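You operate a simulated robot arm through the tools that you are given. There is no shell and no other tool.

Carry out the task below with a simulated robot arm. There is one attempt and no reset: what you move stays moved.

Task
Press the lid on the teal box, latch it, and swap its pink label for the teal one.
Fine: The pink label goes on the black mat; latch before you peel.
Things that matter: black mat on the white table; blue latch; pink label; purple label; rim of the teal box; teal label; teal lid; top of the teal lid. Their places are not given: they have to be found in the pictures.

Only the result counts: the job must be done as asked and must still hold three seconds after the hand-in. Knocking over, shifting, dropping, spilling or breaking anything else fails it. Lids that push on must go on centred and level and be pressed home; caps that screw on are set level and turned clockwise until they are tight.

Robot
A 7-joint arm with a two-finger gripper, fixed in place. Base frame: the origin is at the foot of the arm, x ahead of it, y to its left, z up; the work surface is at about z = 800. Lengths are in mm, angles in rad, forces in N, time in s.
With the tool pointing down near the work surface it reaches from about 380 to 780 mm from the base axis. Its first joint turns from -2.496 to 2.496 rad. Payload 2.45 kg.
The tool frame sits at the grasp point between the pads (the TCP): z along the fingers, y along the line on which they close. The tips reach 26 mm beyond it. Largest opening 96 mm; the body of the gripper starts 69 mm behind the TCP.
Orientation is that of the tool frame in the base frame, as [roll, pitch, yaw] about the fixed x, y, z axes, in that order (R = Rz(yaw) Ry(pitch) Rx(roll)). With the fingers straight down and closing along the base's y, the tool's x points along the base's -x, its y along +y and its z along -z.

Tools
- The arm moves only by the tool nudge_tool. Its argument "rows" is a list of rows, each an object of numbers (a shift or turn left out is 0, a gripper value left out holds the last): "dx", "dy", "dz": the shift along the tool's x, y, z in mm; "wx", "wy", "wz": the turn, a rotation vector about the tool's x, y, z in rad; "hand": the gripper command, from -1 (shut) to 1 (fully open), values between in proportion. In form: [{"dx": .., "dy": .., "dz": .., "wx": .., "wy": .., "wz": .., "hand": ..}, ...]. A call has 1 to 20 rows; each row shifts and turns the commanded pose from where the row before left it, along the tool's axes as they then stand. A row lasts 0.2 s, in which the tool goes at most 50 mm and 0.15 rad; a call with a longer step from one row to the next is refused whole, and so is a gripper value outside its range. A pose out of reach is approached as far as the arm can. The call stops where the force on the tool passes 40 N (or 10 N more than at its start, if that is more) or the arm is blocked; 0.2 s more then pass. Each finger halts on what it meets, pressing with about 20 N; the grip force reading is that of the motor and also rises with nothing between the fingers. The clock runs only during rows and for 0.2 s after the last one: add rows that do not move to give the fingers time. The reply holds the time, the measured pose of the TCP, the force on the tool along the base axes, the opening and the grip force, in the units named above and with some noise, with the torque about the TCP (base axes, N m) and any sound that the robot's microphone picked up.
- Cameras (640 x 400 px; columns grow to the right, rows downward): "scene" is fixed at [49.1, -649.8, 1542.2]; the picture's right is [0.51, -0.86, 0.00], its down [-0.59, -0.34, -0.73] and it looks along [0.63, 0.37, -0.68] (base axes); focal length 343 px, centre (320, 200). "wrist" rides on the gripper at [82, 3, -98] in the tool frame; the picture's right is [-0.04, 1.00, 0.00], its down [-0.73, -0.03, -0.68] and it looks along [-0.68, -0.03, 0.73] (tool axes); focal length 256 px, centre (320, 200).
- camera(camera): a new picture of that camera. No time passes.
- lift_body(by): slides the trunk up (or, below 0, down) by that many mm; the arm rides with it, the base frame stays. It gives what a move gives, with no picture.
- point_at(camera, pixels): for up to 12 pixels [column, row] of the newest picture of that camera ("zoom" is the newest enlarged one), the place [x, y, z] in the base frame of the surface seen there, good to about 3 mm. No time passes.
- zoom(camera, box): a new picture of the part [left, top, right, bottom] of that camera's present view, enlarged. No time passes.
- job_done(): hands the job in; it is judged then, once.

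Leave the gripper open and the arm clear of the work at the hand-in unless told otherwise.

The tools are called after "Emit:" as a command line: name --argument value ..., lists and objects as JSON in quotes. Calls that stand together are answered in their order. nudge_tool: Moves the arm, as the interface text tells. Its arguments: {"type":"object","properties":{"rows":{"type":"array"}},"required":["rows"]} The other tools are called the same way: lift_body (by) slides the trunk up or down; camera (camera) takes a picture; point_at (camera, pixels) gives the place of the surface under pixels of a picture; zoom (camera, box) takes an enlarged picture of a part of a camera's view; job_done () hands the job in.

At the start:

```text
time: 0.0
tool_pos: [431.8, -240.0, 1156.4]
tool_rot: [-3.141, 0.0, 3.14]
contact_force: [-0.6, 0.9, -0.3]
wrist_torque: [0.01, -0.02, -0.02]
finger_gap: 95.9
grip_force: 0.0
trunk travel left (down, up): [-550.0, 90.0]
```

scene: 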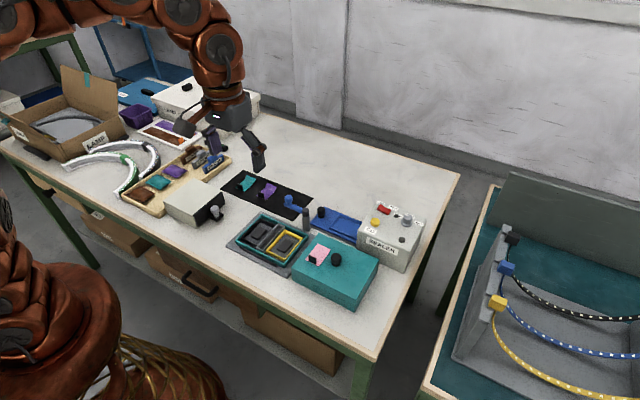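
wrist: 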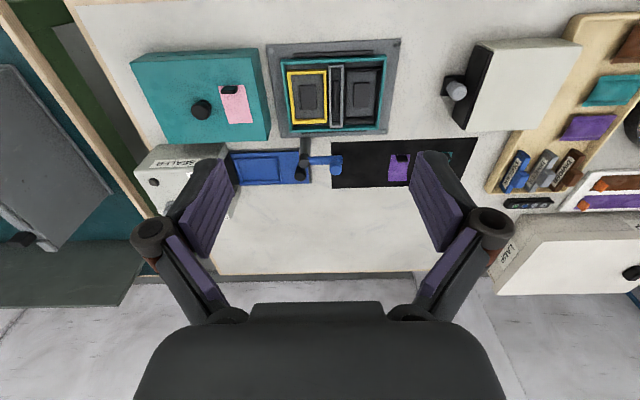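

I see the teal lid (with a black knob and pink label) on the right, next to the open teal box. A black mat holds teal and purple labels, and a blue latch sits at the box or nearby. I'll zoom in on these areas first.

Emit:
zoom --camera "scene" --box '[210, 160, 440, 310]'

Emit:
zoom --camera "wrist" --box '[120, 30, 480, 230]'

```text
2.67 times, centred on (325, 235) of scene
```

zoom: 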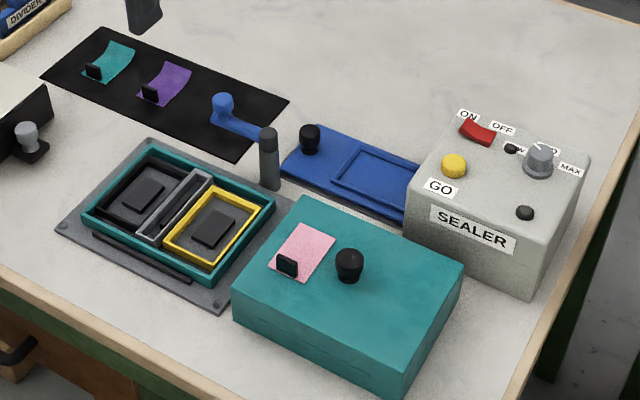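

```text
1.78 times, centred on (300, 130) of wrist
```

zoom: 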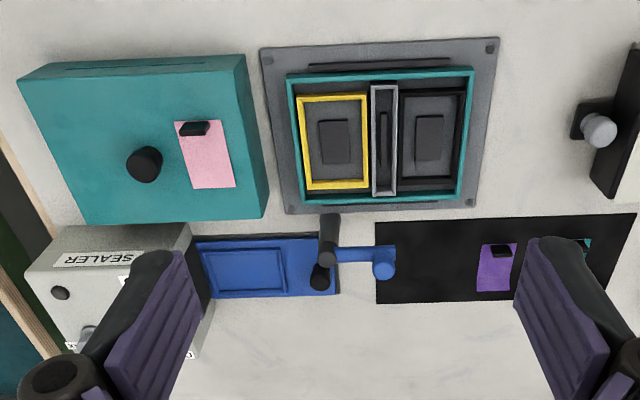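

Next I measure the lid, box rim, latch and labels with the wrist zoom (the newest one) and the scene picture.

Emit:
point_at --camera "zoom" --pixels '[[22, 80], [245, 58], [266, 213], [85, 222], [145, 160], [195, 128], [207, 165], [290, 76], [474, 70], [464, 202], [296, 205], [235, 187]]'

Emit:
point_at --camera "zoom" --pixels '[[328, 222], [328, 262], [355, 254], [384, 268], [262, 48], [498, 40], [486, 208], [287, 214], [500, 252], [495, 275], [320, 275], [380, 66]]'

```text
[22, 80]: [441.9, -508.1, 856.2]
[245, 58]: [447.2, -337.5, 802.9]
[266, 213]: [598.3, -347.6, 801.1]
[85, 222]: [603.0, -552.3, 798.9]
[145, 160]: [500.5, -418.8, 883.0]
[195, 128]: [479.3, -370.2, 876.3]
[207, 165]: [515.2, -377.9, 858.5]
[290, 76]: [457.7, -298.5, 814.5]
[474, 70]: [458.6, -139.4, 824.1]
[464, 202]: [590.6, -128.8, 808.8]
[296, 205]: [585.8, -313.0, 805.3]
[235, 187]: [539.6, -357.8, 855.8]
```

```text
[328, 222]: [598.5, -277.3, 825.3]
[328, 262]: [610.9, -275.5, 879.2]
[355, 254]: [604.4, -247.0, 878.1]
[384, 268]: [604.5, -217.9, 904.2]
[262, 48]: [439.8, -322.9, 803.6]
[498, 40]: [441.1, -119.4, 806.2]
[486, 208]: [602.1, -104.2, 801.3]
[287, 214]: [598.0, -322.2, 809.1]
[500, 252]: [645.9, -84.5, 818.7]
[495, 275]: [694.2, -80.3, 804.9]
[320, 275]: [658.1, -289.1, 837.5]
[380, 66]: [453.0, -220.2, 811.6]
```

The wrist view gives rough places only. I'll lower the tool about 160 mm above the open box, which is still well clear of everything, to get sharper pictures.

Emit:
nudge_tool --rows '[{"dz": 40, "hand": 1}, {"dz": 40}, {"dz": 40}, {"dz": 40}, {}]'

Emit:
camera --camera "wrist"

```text
time: 1.2
tool_pos: [432.6, -239.4, 997.8]
tool_rot: [-3.142, 0.001, 3.139]
contact_force: [0.1, -0.4, 0.2]
wrist_torque: [0.01, 0.02, -0.01]
finger_gap: 96.2
grip_force: 0.0
trunk travel left (down, up): [-550.0, 90.0]
```

```text
taken
```

wrist: 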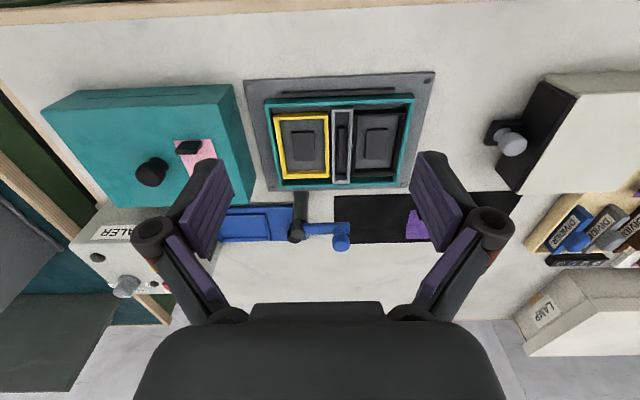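

The box is clearer now. I'll zoom in on the box and latch area.

Emit:
zoom --camera "wrist" --box '[230, 60, 450, 260]'

```text
2.00 times, centred on (340, 160) of wrist
```

zoom: 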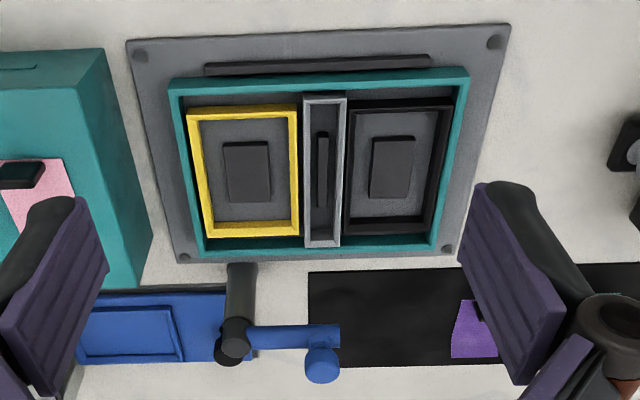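

I'll query the rim corners, the midpoints of the rim walls, the base plate corners and the latch parts.

Emit:
point_at --camera "zoom" --pixels '[[173, 86], [466, 76], [437, 243], [197, 250], [320, 78], [320, 242], [186, 160], [453, 160], [320, 88], [140, 50], [494, 40], [447, 250]]'

Emit:
point_at --camera "zoom" --pixels '[[245, 275], [234, 325], [280, 337], [310, 335], [322, 352], [322, 370], [320, 65], [40, 175], [95, 60], [130, 260], [183, 255], [335, 340]]'

```text
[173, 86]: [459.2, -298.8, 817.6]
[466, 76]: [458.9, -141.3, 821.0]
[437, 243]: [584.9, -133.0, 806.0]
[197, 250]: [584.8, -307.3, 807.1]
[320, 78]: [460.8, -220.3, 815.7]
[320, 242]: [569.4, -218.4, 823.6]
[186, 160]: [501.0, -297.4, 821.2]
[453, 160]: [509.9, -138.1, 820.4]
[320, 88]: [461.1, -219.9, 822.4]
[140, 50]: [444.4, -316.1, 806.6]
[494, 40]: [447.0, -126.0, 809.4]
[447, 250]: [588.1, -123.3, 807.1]
```

```text
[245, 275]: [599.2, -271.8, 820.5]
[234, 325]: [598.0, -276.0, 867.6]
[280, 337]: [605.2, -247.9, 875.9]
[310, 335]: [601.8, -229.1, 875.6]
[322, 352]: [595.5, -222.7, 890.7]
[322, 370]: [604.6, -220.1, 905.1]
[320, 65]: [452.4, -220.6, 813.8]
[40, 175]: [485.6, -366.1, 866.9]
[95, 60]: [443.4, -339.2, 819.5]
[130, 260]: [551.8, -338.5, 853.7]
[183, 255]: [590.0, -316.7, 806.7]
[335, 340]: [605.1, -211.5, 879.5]
```

The rim top is at about z 822 and the box is centred near (515, -219). Now I'll look closely at the lid.

Emit:
zoom --camera "wrist" --box '[30, 70, 260, 230]'

```text
2.50 times, centred on (145, 150) of wrist
```

zoom: 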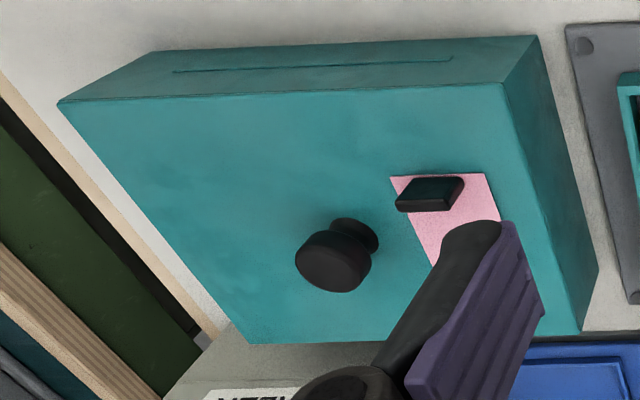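

I'll slide over to the lid (tool y = base y), staying at z ≈ 1000, to see it unobstructed.

Emit:
nudge_tool --rows '[{"dy": -40, "dx": 8}, {"dy": -40, "dx": 8}, {"dy": -40, "dx": 8}, {"dy": -40, "dx": 8}, {"dy": -25, "dx": 8}, {}]'

Emit:
camera --camera "wrist"

```text
time: 2.6
tool_pos: [391.2, -423.0, 996.5]
tool_rot: [-3.141, 0.0, 3.141]
contact_force: [-0.8, 0.4, -0.4]
wrist_torque: [-0.01, -0.01, 0.0]
finger_gap: 95.9
grip_force: 0.1
trunk travel left (down, up): [-550.0, 90.0]
```

```text
taken
```

wrist: 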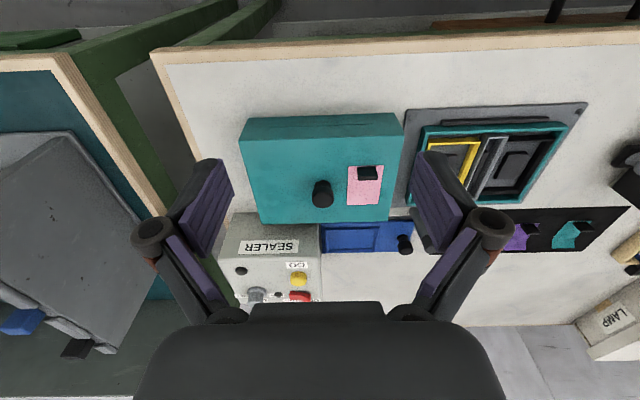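

The lid is fully visible now, so I'll zoom in on it.

Emit:
zoom --camera "wrist" --box '[220, 100, 430, 240]'

```text
2.86 times, centred on (325, 170) of wrist
```

zoom: 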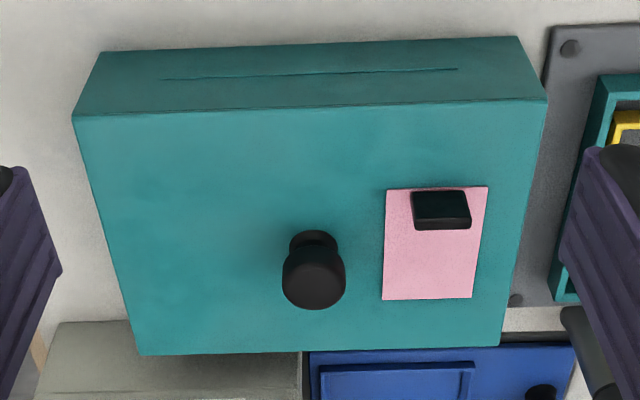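

I'll query the lid's top corners, the knob, and the label and its tab.

Emit:
point_at --camera "zoom" --pixels '[[78, 118], [543, 104], [499, 342], [145, 352], [320, 114], [325, 346], [105, 230], [518, 220], [314, 285], [314, 240], [440, 210], [440, 225]]'

Emit:
point_at --camera "zoom" --pixels '[[389, 190], [486, 190], [470, 296], [385, 297], [415, 197], [466, 195], [472, 226], [417, 227], [315, 262], [102, 56], [515, 40], [315, 308]]'

```text
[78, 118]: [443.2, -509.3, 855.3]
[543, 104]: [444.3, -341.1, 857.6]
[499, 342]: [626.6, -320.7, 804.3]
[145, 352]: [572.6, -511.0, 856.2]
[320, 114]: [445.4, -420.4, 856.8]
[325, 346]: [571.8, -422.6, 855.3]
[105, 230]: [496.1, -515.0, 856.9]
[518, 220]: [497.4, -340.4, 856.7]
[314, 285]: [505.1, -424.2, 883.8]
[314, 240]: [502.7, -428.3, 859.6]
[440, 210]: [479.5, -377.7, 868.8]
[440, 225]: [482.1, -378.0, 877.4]
```

```text
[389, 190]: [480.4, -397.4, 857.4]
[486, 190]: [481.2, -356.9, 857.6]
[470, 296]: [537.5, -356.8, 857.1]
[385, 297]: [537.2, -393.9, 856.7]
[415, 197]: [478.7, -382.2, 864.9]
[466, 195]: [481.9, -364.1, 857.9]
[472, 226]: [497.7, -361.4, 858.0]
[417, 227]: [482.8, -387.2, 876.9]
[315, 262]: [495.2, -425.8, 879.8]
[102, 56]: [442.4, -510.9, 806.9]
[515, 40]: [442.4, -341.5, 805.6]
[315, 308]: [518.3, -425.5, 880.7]
```

The lid spans about x 443–573 and y -511 to -340. Its top is at z 856, and the knob is at about (506, -425) with its top at z 884. Before gripping, I'll go back to the box at a lower height and refine its centre.

Emit:
nudge_tool --rows '[{"dy": 40}, {"dy": 40}, {"dy": 40}, {"dy": 40}, {"dy": 40}, {"dz": 40, "dx": 10}, {"dz": 26}, {}, {}]'

Emit:
zoom --camera "wrist" --box '[200, 80, 440, 240]'

```text
time: 4.6
tool_pos: [383.0, -224.0, 930.5]
tool_rot: [-3.141, 0.001, 3.141]
contact_force: [0.8, -0.4, -0.4]
wrist_torque: [0.03, 0.0, -0.02]
finger_gap: 95.6
grip_force: 0.1
trunk travel left (down, up): [-550.0, 90.0]
```

```text
2.50 times, centred on (320, 160) of wrist
```

zoom: 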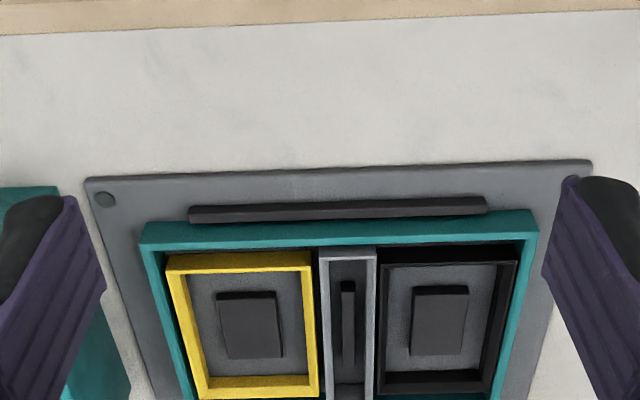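

I'll shift the zoom down to include the far edge.

Emit:
zoom --camera "wrist" --box '[220, 130, 430, 270]'

```text
2.86 times, centred on (325, 200) of wrist
```

zoom: 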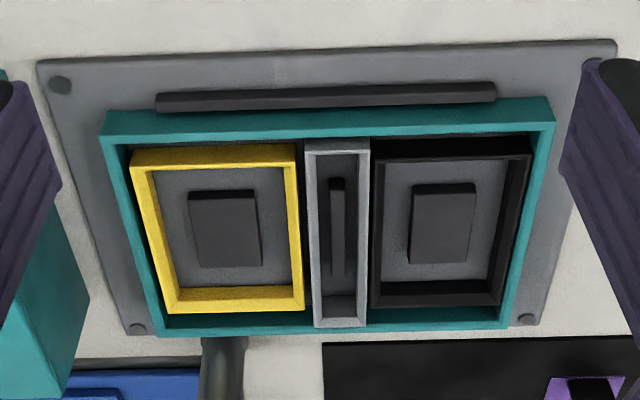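

Now I'll probe across each rim wall to find its outer edges.

Emit:
point_at --camera "zoom" --pixels '[[420, 112], [420, 118], [420, 124], [420, 130], [420, 136], [420, 312], [420, 318], [420, 324], [420, 328], [230, 315], [230, 325], [230, 332]]'

Emit:
point_at --camera "zoom" --pixels '[[116, 180], [122, 180], [128, 180], [134, 180], [138, 260], [146, 260], [152, 260], [532, 180], [538, 180], [542, 180], [515, 260], [522, 260]]'

```text
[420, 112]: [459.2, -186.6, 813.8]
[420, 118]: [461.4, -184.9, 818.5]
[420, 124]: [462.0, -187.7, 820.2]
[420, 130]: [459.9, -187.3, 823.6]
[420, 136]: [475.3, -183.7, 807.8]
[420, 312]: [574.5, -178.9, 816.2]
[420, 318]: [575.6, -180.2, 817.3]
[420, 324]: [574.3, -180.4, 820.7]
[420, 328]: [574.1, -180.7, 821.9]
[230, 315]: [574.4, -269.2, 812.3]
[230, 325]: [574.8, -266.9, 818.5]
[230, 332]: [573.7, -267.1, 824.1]
```

```text
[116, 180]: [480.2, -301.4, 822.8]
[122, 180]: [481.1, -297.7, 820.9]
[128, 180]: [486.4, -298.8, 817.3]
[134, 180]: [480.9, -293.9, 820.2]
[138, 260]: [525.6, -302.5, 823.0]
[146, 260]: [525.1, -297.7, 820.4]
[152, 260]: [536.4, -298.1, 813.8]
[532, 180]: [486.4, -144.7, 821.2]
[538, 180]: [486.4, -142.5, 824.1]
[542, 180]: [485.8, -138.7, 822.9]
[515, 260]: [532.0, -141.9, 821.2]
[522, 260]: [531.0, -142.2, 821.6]
```

The rim spans roughly x 459–577 and y -301 to -139. I'll cross-check this with the scene camera.

Emit:
zoom --camera "scene" --box '[220, 200, 320, 280]'

```text
5.00 times, centred on (270, 240) of scene
```

zoom: 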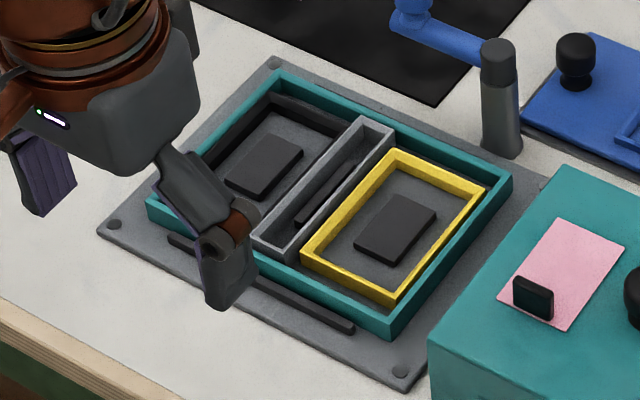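

I'll query the rim corners and the base-plate screws in this zoom.

Emit:
point_at --camera "zoom" --pixels '[[509, 177], [390, 316], [285, 75], [152, 203], [330, 290], [450, 245], [400, 125], [402, 371], [114, 224], [275, 62], [507, 60], [500, 42]]'

```text
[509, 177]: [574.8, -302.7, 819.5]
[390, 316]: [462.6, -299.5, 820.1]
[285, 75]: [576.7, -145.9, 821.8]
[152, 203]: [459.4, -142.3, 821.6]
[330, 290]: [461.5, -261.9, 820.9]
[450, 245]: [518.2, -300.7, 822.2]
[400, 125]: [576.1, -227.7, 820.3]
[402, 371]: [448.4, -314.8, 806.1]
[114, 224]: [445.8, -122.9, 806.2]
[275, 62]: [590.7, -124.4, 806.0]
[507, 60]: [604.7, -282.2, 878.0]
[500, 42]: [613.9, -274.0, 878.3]
```

The box centre is about (518, -220) by both cameras. I'll return to the lid, lower this time, to check the line on its near side and refine the knob position.

Emit:
nudge_tool --rows '[{"dy": -40}, {"dy": -40}, {"dy": -40}, {"dy": -40}, {"dy": -41}, {}, {}]'

Emit:
zoom --camera "wrist" --box '[220, 120, 430, 260]'

```text
time: 6.2
tool_pos: [381.2, -426.6, 930.9]
tool_rot: [-3.142, 0.001, 3.14]
contact_force: [0.1, 1.1, 0.1]
wrist_torque: [-0.05, 0.02, 0.0]
finger_gap: 96.1
grip_force: 0.0
trunk travel left (down, up): [-550.0, 90.0]
```

```text
2.86 times, centred on (325, 190) of wrist
```

zoom: 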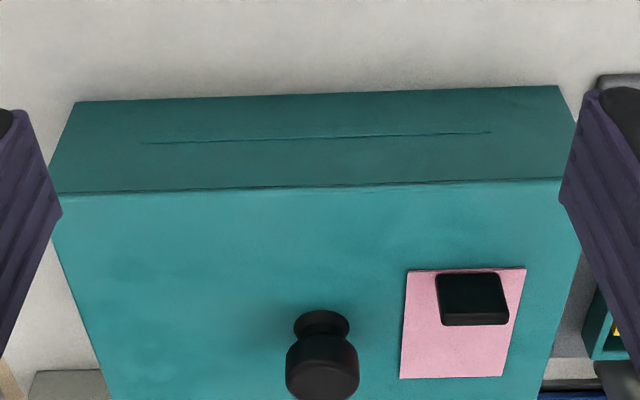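

I'll probe the near face, the knob and the lid edges here.

Emit:
point_at --camera "zoom" --pixels '[[320, 98], [320, 130], [320, 138], [320, 145], [320, 180], [320, 190], [320, 335], [322, 350], [322, 375], [290, 370], [355, 370], [322, 320]]'

Emit:
point_at --camera "zoom" --pixels '[[60, 196], [560, 184], [80, 300], [568, 260], [440, 280], [503, 280], [470, 300], [507, 320], [445, 320], [475, 322], [410, 273], [522, 272]]'

```text
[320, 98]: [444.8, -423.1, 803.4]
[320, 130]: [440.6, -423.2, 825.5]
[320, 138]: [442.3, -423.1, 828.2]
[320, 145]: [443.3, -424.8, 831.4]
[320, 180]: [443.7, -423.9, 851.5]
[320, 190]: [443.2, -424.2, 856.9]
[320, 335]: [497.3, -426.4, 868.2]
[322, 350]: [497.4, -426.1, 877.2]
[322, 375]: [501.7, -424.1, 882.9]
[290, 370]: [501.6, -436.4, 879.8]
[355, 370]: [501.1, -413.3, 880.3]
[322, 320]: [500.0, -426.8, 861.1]
```

```text
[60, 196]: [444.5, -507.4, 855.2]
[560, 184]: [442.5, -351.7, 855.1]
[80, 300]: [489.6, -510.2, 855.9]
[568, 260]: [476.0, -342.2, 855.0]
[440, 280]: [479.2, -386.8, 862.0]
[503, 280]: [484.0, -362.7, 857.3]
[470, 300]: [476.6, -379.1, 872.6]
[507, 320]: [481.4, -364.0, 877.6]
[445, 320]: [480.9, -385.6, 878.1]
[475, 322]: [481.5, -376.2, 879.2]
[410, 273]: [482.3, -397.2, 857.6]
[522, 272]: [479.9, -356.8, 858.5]
```

The knob is about 23 mm wide and centred near (507.5, -425.3). I'll move over it with a partly closed hand (about 50 mm), keeping the finger tips above the knob.

Emit:
nudge_tool --rows '[{"dx": -40, "hand": 0.05}, {"dx": -40}, {"dx": -40}, {"dx": -6, "dy": 1}, {}, {}]'

Emit:
camera --camera "wrist"

Emit:
zoom --camera "scene" --box '[260, 190, 420, 310]'

```text
time: 7.6
tool_pos: [507.7, -426.3, 928.2]
tool_rot: [-3.141, 0.001, 3.14]
contact_force: [-0.2, 0.7, 0.4]
wrist_torque: [-0.03, 0.04, 0.0]
finger_gap: 50.5
grip_force: 0.0
trunk travel left (down, up): [-550.0, 90.0]
```

```text
taken
```

wrist: 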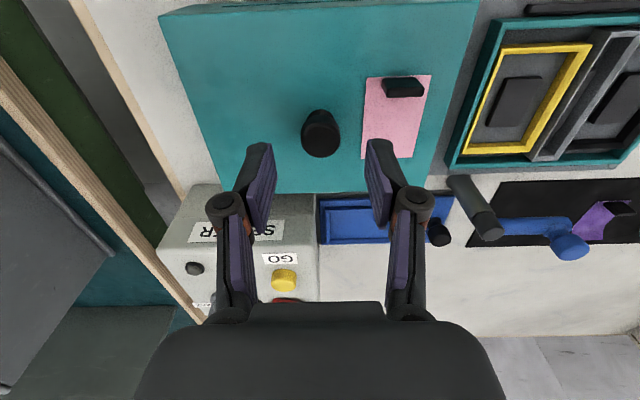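

```text
3.33 times, centred on (340, 250) of scene
```

zoom: 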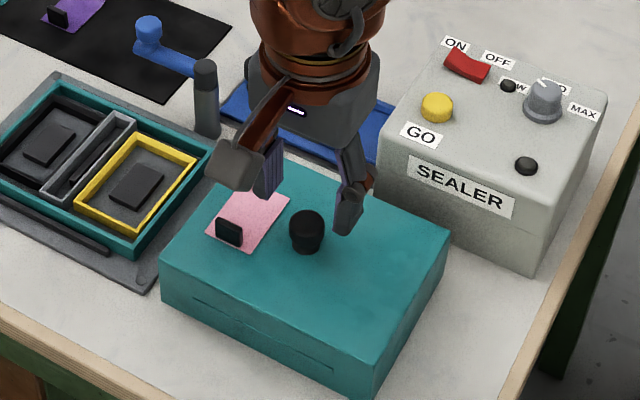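

The fingers straddle the knob in y. I'll descend 42 mm so the tips stop about 4 mm above the lid.

Emit:
nudge_tool --rows '[{"dz": 15}, {"dz": 15}, {"dz": 8}, {"dz": 4, "dy": 0.8}, {}, {}]'

Emit:
zoom --camera "scene" --box '[290, 210, 390, 280]'

Emit:
camera --camera "wrist"

```text
time: 9.0
tool_pos: [509.7, -423.7, 888.5]
tool_rot: [3.14, 0.0, 3.141]
contact_force: [-1.3, 0.5, 0.4]
wrist_torque: [-0.04, 0.01, -0.01]
finger_gap: 50.3
grip_force: 0.0
trunk travel left (down, up): [-550.0, 90.0]
```

```text
5.71 times, centred on (340, 245) of scene
```

zoom: 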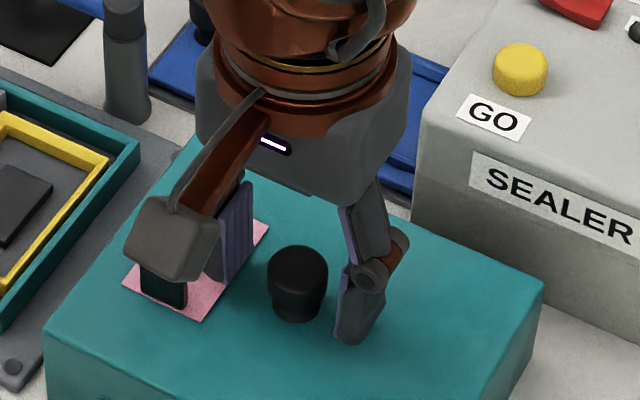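

```text
taken
```

wrist: 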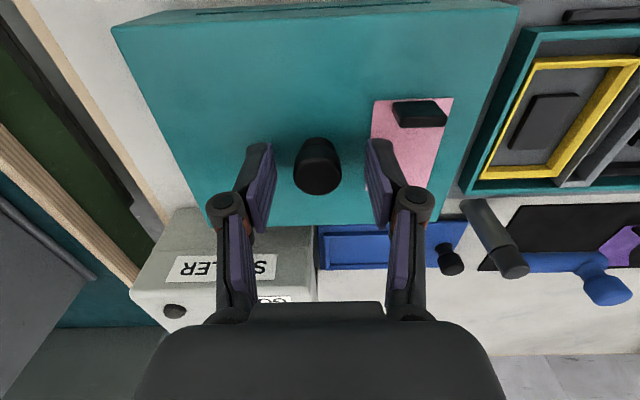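

The fingers are on both sides of the knob with its head between the pads. I'll lower 2 mm more and close.

Emit:
nudge_tool --rows '[{"dz": 2}, {"hand": -1}, {"hand": -1}, {"hand": -1}, {"hand": -1}, {"hand": -1}]'

Emit:
camera --camera "wrist"

```text
time: 10.4
tool_pos: [508.2, -425.1, 886.1]
tool_rot: [3.141, 0.001, 3.14]
contact_force: [0.2, -0.7, 2.0]
wrist_torque: [0.0, 0.01, 0.03]
finger_gap: 24.6
grip_force: 19.6
trunk travel left (down, up): [-550.0, 90.0]
```

```text
taken
```

wrist: 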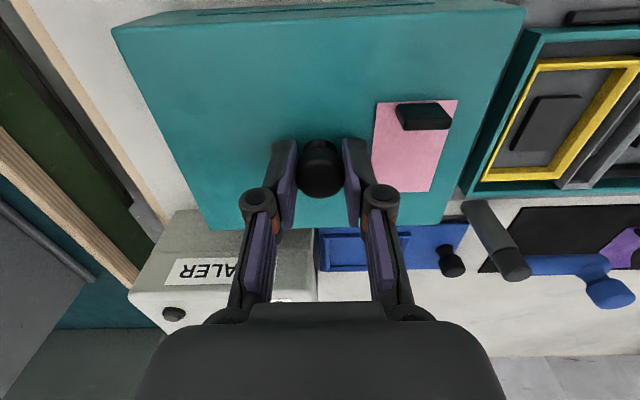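

The knob is gripped at a 24.6 mm gap. I'll lift a little and read the load.

Emit:
nudge_tool --rows '[{"dz": -4}, {"dz": -8}, {"dz": -8}, {}, {}]'

Emit:
zoom --camera "scene" --box '[240, 190, 420, 320]'

```text
time: 11.6
tool_pos: [508.7, -425.5, 904.8]
tool_rot: [3.141, 0.001, 3.138]
contact_force: [-0.4, -0.1, -1.0]
wrist_torque: [0.02, -0.01, -0.02]
finger_gap: 24.6
grip_force: 20.3
trunk travel left (down, up): [-550.0, 90.0]
```

```text
3.08 times, centred on (330, 255) of scene
```

zoom: 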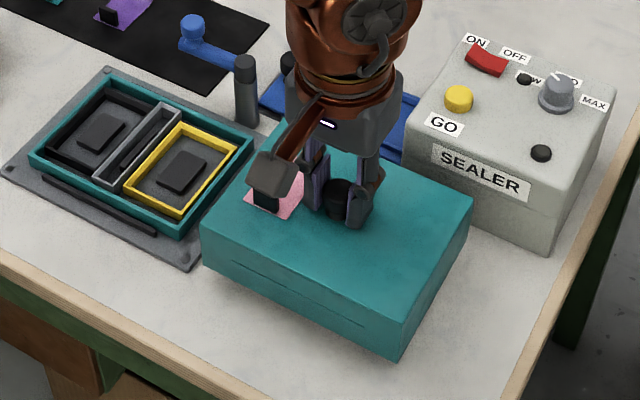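

The lid is up and looks level. I'll lift it another 35 mm, so its bottom is near z 853 and above the rim at 822, and check that it's level in the wrist view.

Emit:
nudge_tool --rows '[{"dz": -10}, {"dz": -12}, {"dz": -13}, {}, {}]'

Emit:
camera --camera "wrist"

Emit:
camera --camera "scene"

```text
time: 12.8
tool_pos: [506.8, -426.4, 941.8]
tool_rot: [3.14, 0.001, 3.141]
contact_force: [-0.6, -0.5, -1.6]
wrist_torque: [-0.01, 0.0, 0.01]
finger_gap: 24.7
grip_force: 20.0
trunk travel left (down, up): [-550.0, 90.0]
```

```text
taken
```

wrist: 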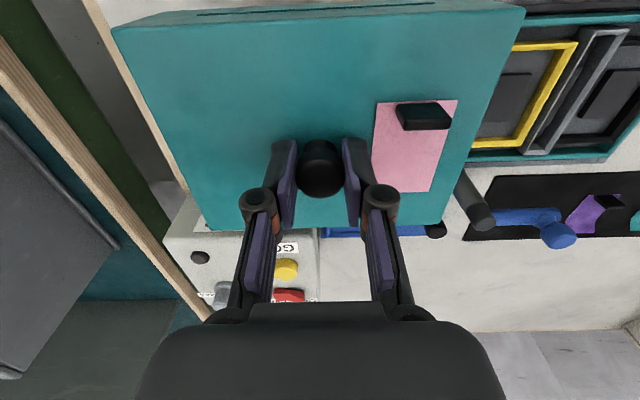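

```text
taken
```

scene: 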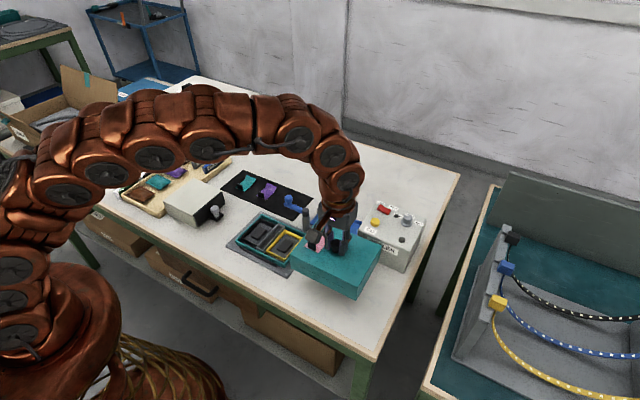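

The lid sits in the same place relative to the gripper, so it's held firmly and level. Now I'll carry it over the box: +206 mm in y and about +10 mm in x, at the same height.

Emit:
nudge_tool --rows '[{"dy": 20}, {"dy": 30}, {"dy": 30}, {"dy": 30}, {"dy": 30}, {"dy": 30}, {"dy": 20, "dx": -5}, {"dy": 10, "dx": -3}, {"dy": 6, "dx": -2}, {}, {}, {}]'

Emit:
camera --camera "wrist"

Emit:
zoom --camera "scene" --box '[210, 180, 350, 290]'

```text
time: 15.4
tool_pos: [520.4, -217.0, 941.0]
tool_rot: [-3.141, 0.0, 3.14]
contact_force: [-0.5, 0.2, -0.8]
wrist_torque: [0.0, 0.01, -0.01]
finger_gap: 24.7
grip_force: 20.3
trunk travel left (down, up): [-550.0, 90.0]
```

```text
taken
```

wrist: 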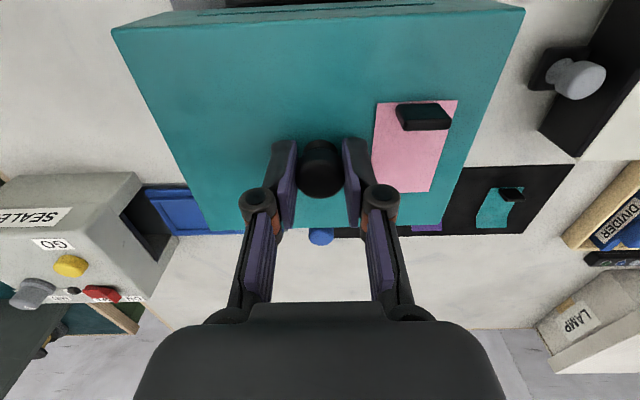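

```text
3.64 times, centred on (280, 235) of scene
```

zoom: 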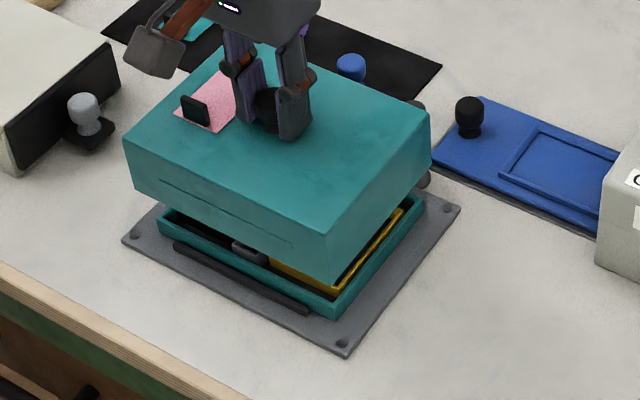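

The lid hovers over the box. I'll measure its top edges in both views for a more precise centre.

Emit:
point_at --camera "zoom" --pixels '[[126, 142], [328, 234], [428, 110], [250, 50], [220, 187], [375, 178], [428, 190], [340, 312], [161, 222], [240, 262], [385, 255], [340, 305]]'

Emit:
point_at --camera "wrist" --pixels '[[117, 32], [521, 14], [210, 231], [440, 225], [320, 24], [230, 228], [165, 130], [486, 110], [320, 165], [320, 190], [300, 20], [430, 226]]'

```text
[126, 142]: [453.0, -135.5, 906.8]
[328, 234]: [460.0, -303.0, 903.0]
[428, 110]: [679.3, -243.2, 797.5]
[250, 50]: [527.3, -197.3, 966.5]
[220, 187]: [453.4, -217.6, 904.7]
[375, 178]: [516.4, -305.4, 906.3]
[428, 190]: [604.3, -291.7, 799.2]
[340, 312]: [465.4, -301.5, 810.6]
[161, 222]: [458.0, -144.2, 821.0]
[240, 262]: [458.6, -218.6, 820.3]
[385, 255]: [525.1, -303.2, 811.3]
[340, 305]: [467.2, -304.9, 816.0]
```

```text
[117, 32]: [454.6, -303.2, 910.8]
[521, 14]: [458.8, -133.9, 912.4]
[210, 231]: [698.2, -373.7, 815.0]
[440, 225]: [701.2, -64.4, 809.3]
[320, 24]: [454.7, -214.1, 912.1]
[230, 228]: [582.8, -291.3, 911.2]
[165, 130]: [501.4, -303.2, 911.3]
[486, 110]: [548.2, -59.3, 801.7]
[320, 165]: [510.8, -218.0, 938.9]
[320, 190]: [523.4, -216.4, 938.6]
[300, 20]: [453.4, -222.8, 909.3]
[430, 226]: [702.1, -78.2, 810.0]
```

By these readings the lid centre is within a millimetre or two of the box centre. I'll zoom in on corners to refine that.

Emit:
zoom --camera "scene" --box '[275, 225, 335, 275]'

Emit:
zoom --camera "scene" --box '[235, 210, 285, 255]'

```text
8.00 times, centred on (305, 250) of scene
```

zoom: 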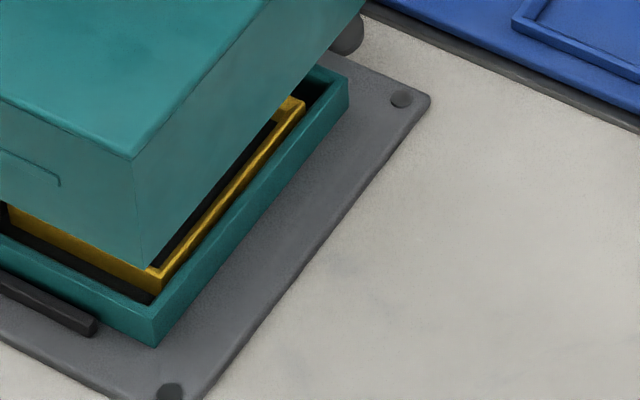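

```text
8.89 times, centred on (260, 232) of scene
```

zoom: 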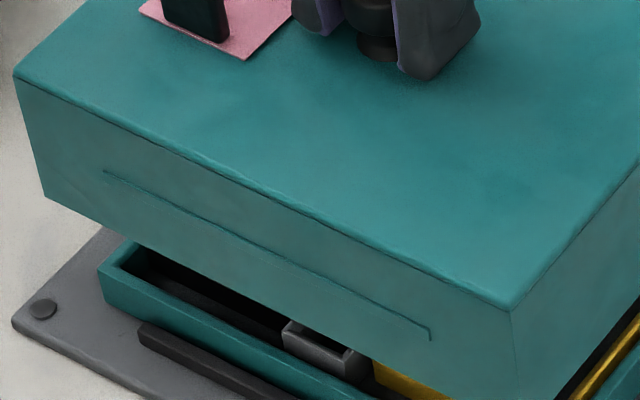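

The relative corner positions suggest the lid sits about 1 mm too far toward +y. I'll correct by -1 mm in y and -0.4 mm in x, then take repeated pose readings.

Emit:
nudge_tool --rows '[{"dy": -1, "dx": 0.4}, {}]'

Emit:
nudge_tool --rows '[{}]'

Emit:
nudge_tool --rows '[{}]'

Emit:
camera --camera "wrist"

Emit:
point_at --camera "wrist" --pixels '[[120, 40], [125, 50], [140, 80], [150, 100], [160, 120], [180, 160], [518, 20], [512, 40], [505, 60], [497, 80], [489, 100], [482, 120]]'

```text
time: 16.0
tool_pos: [518.1, -219.7, 941.5]
tool_rot: [-3.141, 0.0, 3.139]
contact_force: [0.1, 0.4, -1.7]
wrist_torque: [-0.03, -0.02, 0.0]
finger_gap: 24.7
grip_force: 19.7
trunk travel left (down, up): [-550.0, 90.0]
```

```text
time: 16.4
tool_pos: [519.1, -217.8, 941.0]
tool_rot: [3.141, -0.002, 3.139]
contact_force: [-0.8, 0.6, 0.3]
wrist_torque: [0.01, 0.01, 0.0]
finger_gap: 24.5
grip_force: 20.1
trunk travel left (down, up): [-550.0, 90.0]
```

```text
time: 16.8
tool_pos: [518.6, -218.7, 940.9]
tool_rot: [3.14, -0.001, 3.141]
contact_force: [0.3, -0.1, -1.2]
wrist_torque: [0.0, -0.03, 0.02]
finger_gap: 24.5
grip_force: 20.4
trunk travel left (down, up): [-550.0, 90.0]
```

```text
taken
```

wrist: 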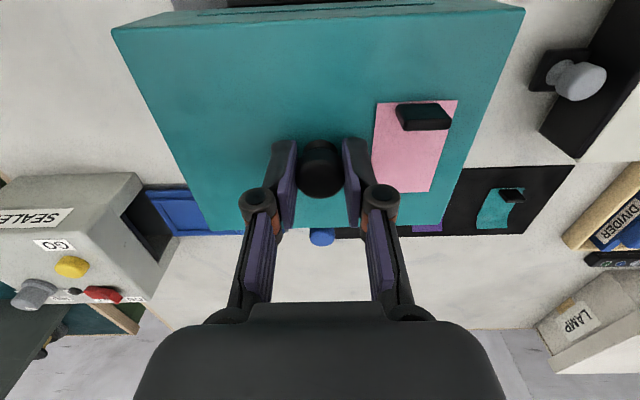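

```text
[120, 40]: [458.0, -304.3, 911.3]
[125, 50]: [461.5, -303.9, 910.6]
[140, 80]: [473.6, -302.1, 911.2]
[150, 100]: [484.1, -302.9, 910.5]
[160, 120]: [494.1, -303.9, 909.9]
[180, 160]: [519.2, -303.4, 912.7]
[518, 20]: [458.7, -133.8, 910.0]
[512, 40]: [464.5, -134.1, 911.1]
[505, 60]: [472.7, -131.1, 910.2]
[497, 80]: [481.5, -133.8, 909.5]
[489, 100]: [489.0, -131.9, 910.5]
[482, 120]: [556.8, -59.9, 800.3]
```

The lid centre reads about y -218.7, while my averaged box centre is -220.3. I'll shift another -1 mm and lower the lid until its bottom is about 6 mm above the rim. The alignment will be easier to see there.

Emit:
nudge_tool --rows '[{"dy": -1}, {"dz": 10}, {"dz": 10}, {"dz": 6}, {}, {}]'

Emit:
zoom --camera "scene" --box '[265, 225, 345, 275]'

Emit:
zoom --camera "scene" --box '[215, 205, 295, 255]'

```text
time: 18.2
tool_pos: [518.4, -221.4, 914.6]
tool_rot: [-3.14, -0.001, 3.141]
contact_force: [0.1, -0.4, -0.8]
wrist_torque: [-0.03, 0.0, 0.0]
finger_gap: 24.6
grip_force: 20.1
trunk travel left (down, up): [-550.0, 90.0]
```

```text
8.00 times, centred on (305, 250) of scene
```

zoom: 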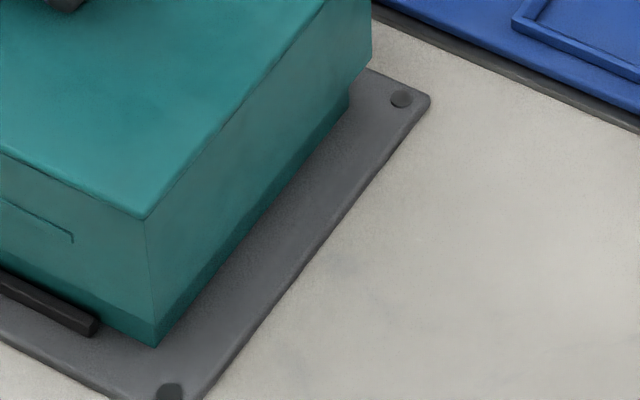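

```text
8.00 times, centred on (255, 230) of scene
```

zoom: 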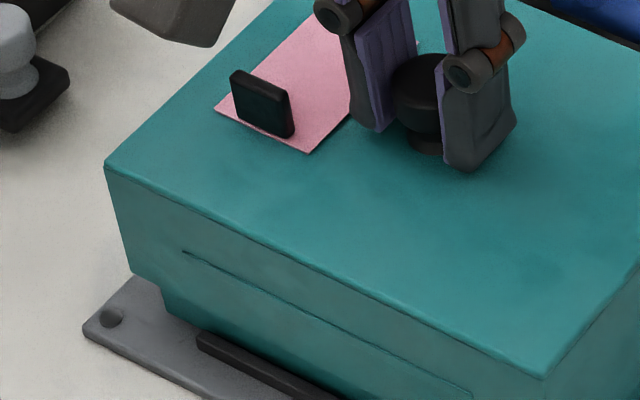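

The lid overhangs the box about equally. I'll zoom tighter on the two near corners to check.

Emit:
zoom --camera "scene" --box '[272, 252, 304, 272]'

Emit:
zoom --camera "scene" --box '[296, 222, 328, 242]'

Emit:
zoom --camera "scene" --box '[225, 228, 257, 248]'

```text
16.00 times, centred on (288, 262) of scene
```

zoom: 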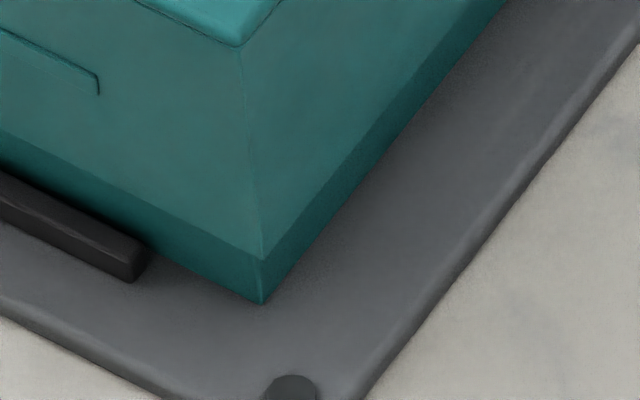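

```text
16.00 times, centred on (312, 232) of scene
```

zoom: 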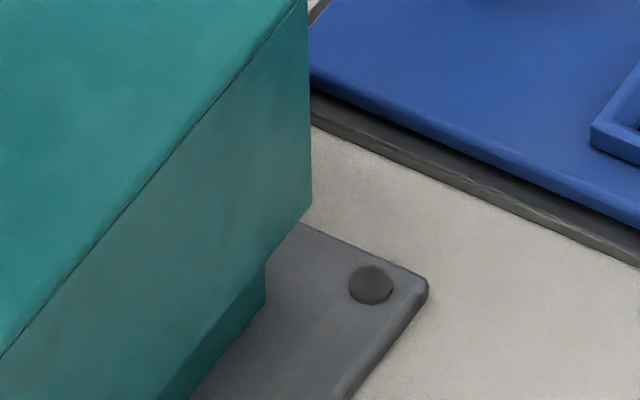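

```text
16.00 times, centred on (241, 238) of scene
```

zoom: 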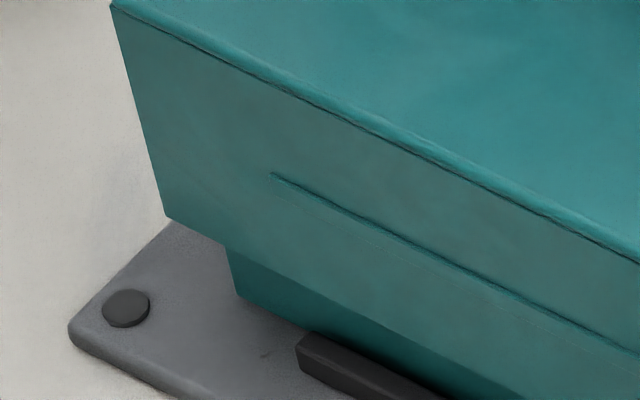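

By back-projection of the corners, the lid and box centres agree within about 1 mm. Next I'll lower gently past the rim, about 10 mm in small steps, and watch the force.

Emit:
nudge_tool --rows '[{"dz": 2}, {"dz": 2}, {"dz": 2}, {"dz": 2}, {"dz": 2}, {}]'

Emit:
zoom --camera "scene" --box '[272, 252, 304, 272]'

```text
time: 19.6
tool_pos: [518.4, -221.1, 904.1]
tool_rot: [-3.141, 0.0, 3.139]
contact_force: [0.2, 0.0, -1.6]
wrist_torque: [0.05, 0.01, -0.01]
finger_gap: 24.6
grip_force: 19.6
trunk travel left (down, up): [-550.0, 90.0]
```

```text
16.00 times, centred on (288, 262) of scene
```

zoom: 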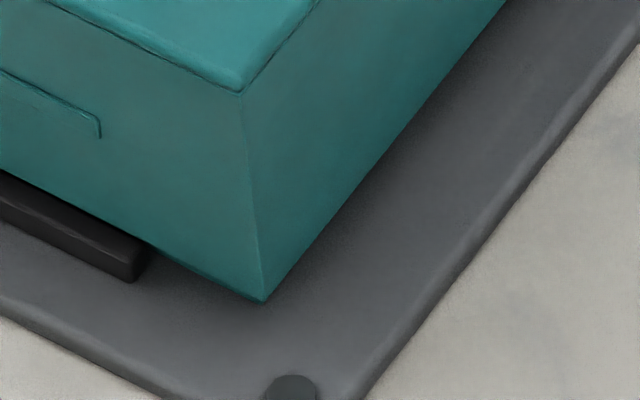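

There's no contact force with the lid bottom already below rim level, so the lid has slipped over the rim. I'll continue down slowly.

Emit:
nudge_tool --rows '[{"dz": 2}, {"dz": 2}, {"dz": 2}, {}, {}]'

Emit:
zoom --camera "scene" --box '[215, 190, 345, 280]'

```text
time: 20.8
tool_pos: [520.3, -219.1, 900.4]
tool_rot: [3.14, -0.001, 3.14]
contact_force: [1.8, -2.1, 3.9]
wrist_torque: [-0.03, 0.07, 0.02]
finger_gap: 24.5
grip_force: 20.5
trunk travel left (down, up): [-550.0, 90.0]
```

```text
4.44 times, centred on (280, 235) of scene
```

zoom: 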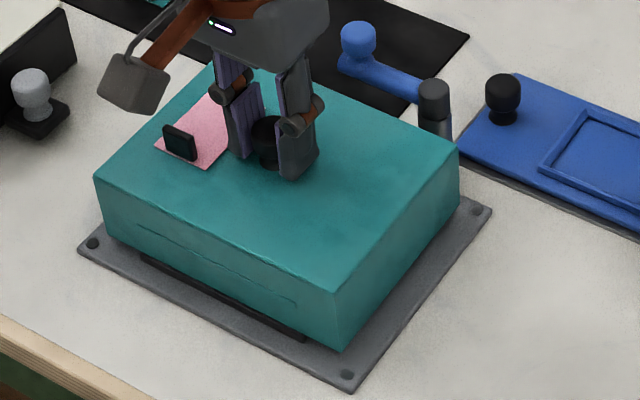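

There's light contact now: 3.9 N up, with sideways parts of +1.8 in x and -2.1 in y. I'll yield about 0.7 mm in that direction and check the force again.

Emit:
nudge_tool --rows '[{"dx": -0.7, "dy": -0.7}, {}, {}]'

Emit:
nudge_tool --rows '[{}]'

```text
time: 21.6
tool_pos: [519.8, -220.9, 898.6]
tool_rot: [3.141, -0.001, 3.14]
contact_force: [0.2, 0.0, -1.1]
wrist_torque: [0.03, -0.02, -0.02]
finger_gap: 24.7
grip_force: 20.2
trunk travel left (down, up): [-550.0, 90.0]
```

```text
time: 22.0
tool_pos: [518.9, -221.4, 898.9]
tool_rot: [-3.141, 0.0, 3.139]
contact_force: [0.1, 0.5, -0.8]
wrist_torque: [-0.01, 0.0, -0.03]
finger_gap: 24.8
grip_force: 20.2
trunk travel left (down, up): [-550.0, 90.0]
```

The force vanished, so the yield was right and the lid is centred. I'll continue down in small steps.

Emit:
nudge_tool --rows '[{"dz": 1.5}, {"dz": 1.5}, {"dz": 1}, {}, {}]'

```text
time: 23.2
tool_pos: [520.0, -220.6, 895.6]
tool_rot: [-3.141, 0.0, 3.141]
contact_force: [0.4, 0.4, -0.3]
wrist_torque: [-0.05, 0.04, -0.01]
finger_gap: 24.6
grip_force: 19.7
trunk travel left (down, up): [-550.0, 90.0]
```

Still free. I'll go down further in small steps.

Emit:
nudge_tool --rows '[{"dz": 1}, {"dz": 1}, {"dz": 1}, {}, {}]'

Emit:
zoom --camera "scene" --box '[215, 190, 345, 280]'

```text
time: 24.4
tool_pos: [518.3, -219.9, 891.3]
tool_rot: [-3.141, 0.002, 3.14]
contact_force: [1.3, -1.2, 13.7]
wrist_torque: [-0.09, -0.14, -0.03]
finger_gap: 24.7
grip_force: 19.9
trunk travel left (down, up): [-550.0, 90.0]
```

```text
4.44 times, centred on (280, 235) of scene
```

zoom: 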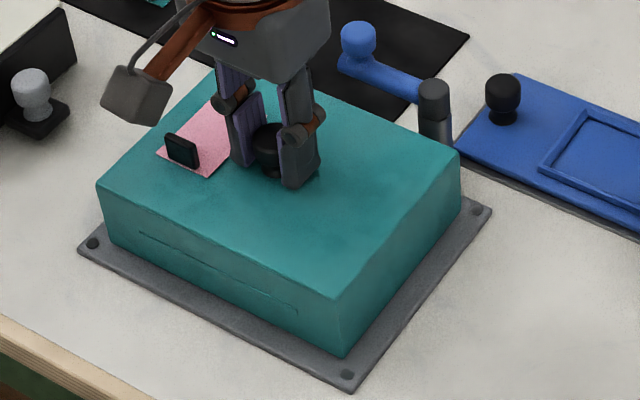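

I feel 13.7 N at TCP z ≈ 891, with the lid bottom close to the plate. I'll press a little more and listen for a click.

Emit:
nudge_tool --rows '[{"dz": 0.7}, {"dz": 0.7}, {}, {}]'

```text
time: 25.4
tool_pos: [519.3, -221.2, 890.8]
tool_rot: [3.14, 0.0, -3.141]
contact_force: [4.4, 0.7, 12.4]
wrist_torque: [0.04, -0.22, 0.0]
finger_gap: 24.8
grip_force: 19.8
trunk travel left (down, up): [-550.0, 90.0]
```

The force stays near 12 N as I go lower. I'll check in the wrist picture whether the lid is moving or the fingers are slipping.

Emit:
camera --camera "wrist"

Emit:
zoom --camera "scene" --box '[225, 230, 345, 275]'

Emit:
zoom --camera "scene" --box '[255, 200, 305, 235]'

```text
taken
```

wrist: 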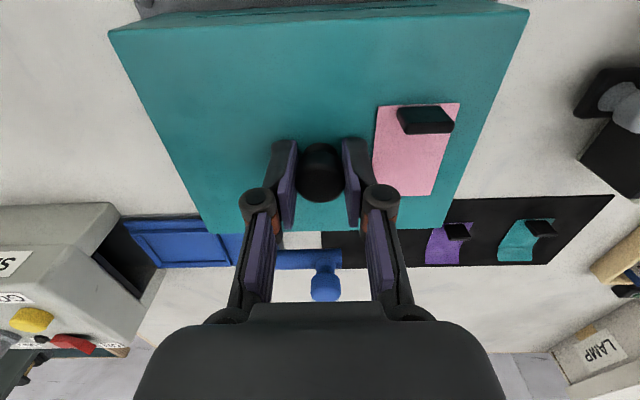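

```text
5.33 times, centred on (285, 252) of scene
```

zoom: 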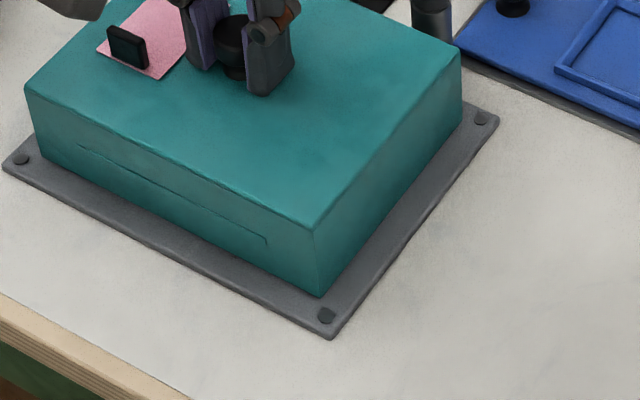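

```text
11.43 times, centred on (280, 218) of scene
```

zoom: 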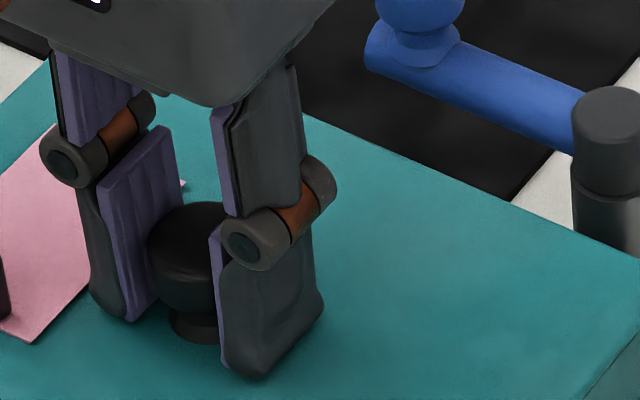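

I'll check whether the lid is level by probing its top height all over.

Emit:
point_at --camera "wrist" --pixels '[[130, 50], [500, 30], [430, 220], [220, 220], [320, 40], [180, 140], [470, 120], [320, 100], [250, 60], [400, 60], [210, 180], [440, 180]]'

Emit:
zoom --camera "scene" --box '[215, 190, 345, 280]'

Emit:
point_at --camera "zoom" --pixels '[[110, 185], [335, 285], [455, 155], [200, 210], [400, 200], [250, 240], [350, 150], [420, 170], [337, 350], [330, 365], [100, 240], [480, 210]]'

```text
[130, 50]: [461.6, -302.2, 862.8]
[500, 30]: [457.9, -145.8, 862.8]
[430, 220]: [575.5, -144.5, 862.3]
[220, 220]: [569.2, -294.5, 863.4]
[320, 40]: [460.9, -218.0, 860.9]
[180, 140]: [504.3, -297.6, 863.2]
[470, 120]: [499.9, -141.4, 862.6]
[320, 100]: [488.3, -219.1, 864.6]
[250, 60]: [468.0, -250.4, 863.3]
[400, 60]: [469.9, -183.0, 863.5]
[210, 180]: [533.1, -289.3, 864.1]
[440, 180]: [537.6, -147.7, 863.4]
```

```text
4.44 times, centred on (280, 235) of scene
```

zoom: 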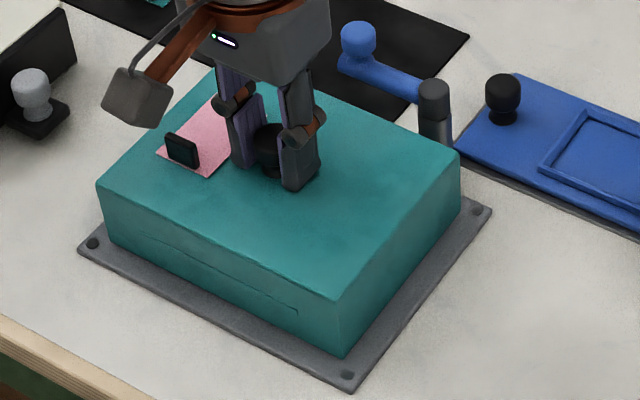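

```text
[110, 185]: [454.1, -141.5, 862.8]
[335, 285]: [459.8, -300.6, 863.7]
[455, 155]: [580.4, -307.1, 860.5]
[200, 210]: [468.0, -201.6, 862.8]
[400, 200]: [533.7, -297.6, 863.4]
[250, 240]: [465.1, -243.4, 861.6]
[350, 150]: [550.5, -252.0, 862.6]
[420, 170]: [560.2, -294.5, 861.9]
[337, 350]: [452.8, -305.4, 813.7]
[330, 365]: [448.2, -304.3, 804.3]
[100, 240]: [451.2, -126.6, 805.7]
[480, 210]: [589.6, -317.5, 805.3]
```

The lid top is level at z ≈ 863, about 1 mm above full seating by my estimate. I'll open the fingers slightly, just enough to free the knob without touching the label, rise, and then press on the knob top with closed fingers.

Emit:
nudge_tool --rows '[{"hand": -0.25}, {"hand": -0.25}, {"hand": -0.25}, {"dz": -10}, {"dz": -20}, {"dz": -15}, {}]'

Emit:
camera --camera "wrist"

```text
time: 27.0
tool_pos: [518.5, -221.5, 935.8]
tool_rot: [3.141, -0.001, 3.139]
contact_force: [-0.5, -0.2, -0.4]
wrist_torque: [0.03, -0.01, 0.01]
finger_gap: 36.1
grip_force: 0.1
trunk travel left (down, up): [-550.0, 90.0]
```

```text
taken
```

wrist: 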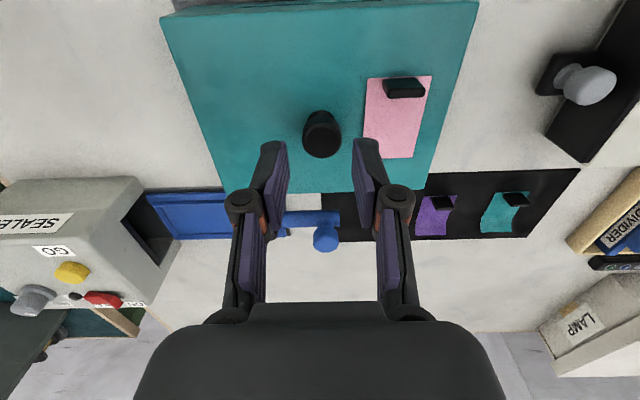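

The knob is free and the lid stayed put. Now I'll close the fingers and come down onto the knob top, which I estimate at z 891.

Emit:
nudge_tool --rows '[{"hand": -1}, {"hand": -1}, {"hand": -1}, {"hand": -1, "dz": 8}, {"dz": 6}, {"dz": 2}, {}]'

Emit:
nudge_tool --rows '[{"dz": 1}, {"dz": 1}, {"dz": 1}, {"dz": 1}, {"dz": 1}, {"dz": 1}, {}]'

```text
time: 28.6
tool_pos: [517.9, -221.2, 919.4]
tool_rot: [-3.141, 0.0, 3.141]
contact_force: [0.1, -0.1, -0.2]
wrist_torque: [0.02, -0.01, -0.04]
finger_gap: 0.0
grip_force: 19.6
trunk travel left (down, up): [-550.0, 90.0]
```

```text
time: 30.2
tool_pos: [520.2, -220.9, 914.2]
tool_rot: [3.141, 0.0, 3.14]
contact_force: [-0.9, -1.5, 0.2]
wrist_torque: [0.03, 0.02, -0.01]
finger_gap: 0.0
grip_force: 20.0
trunk travel left (down, up): [-550.0, 90.0]
```

No contact yet. I'll continue in 1 mm steps.

Emit:
nudge_tool --rows '[{"dz": 1}, {"dz": 1}, {"dz": 1}, {"dz": 1}, {}]'

```text
time: 31.2
tool_pos: [518.7, -221.1, 913.9]
tool_rot: [-3.137, 0.007, 3.139]
contact_force: [-6.0, 2.8, 29.3]
wrist_torque: [0.09, 0.27, 0.05]
finger_gap: 6.1
grip_force: 20.1
trunk travel left (down, up): [-550.0, 90.0]
stopped in row 4: the force on the tool passed its limit at 43 N (the readings are from after the stop); the commanded pose is now the measured one
```

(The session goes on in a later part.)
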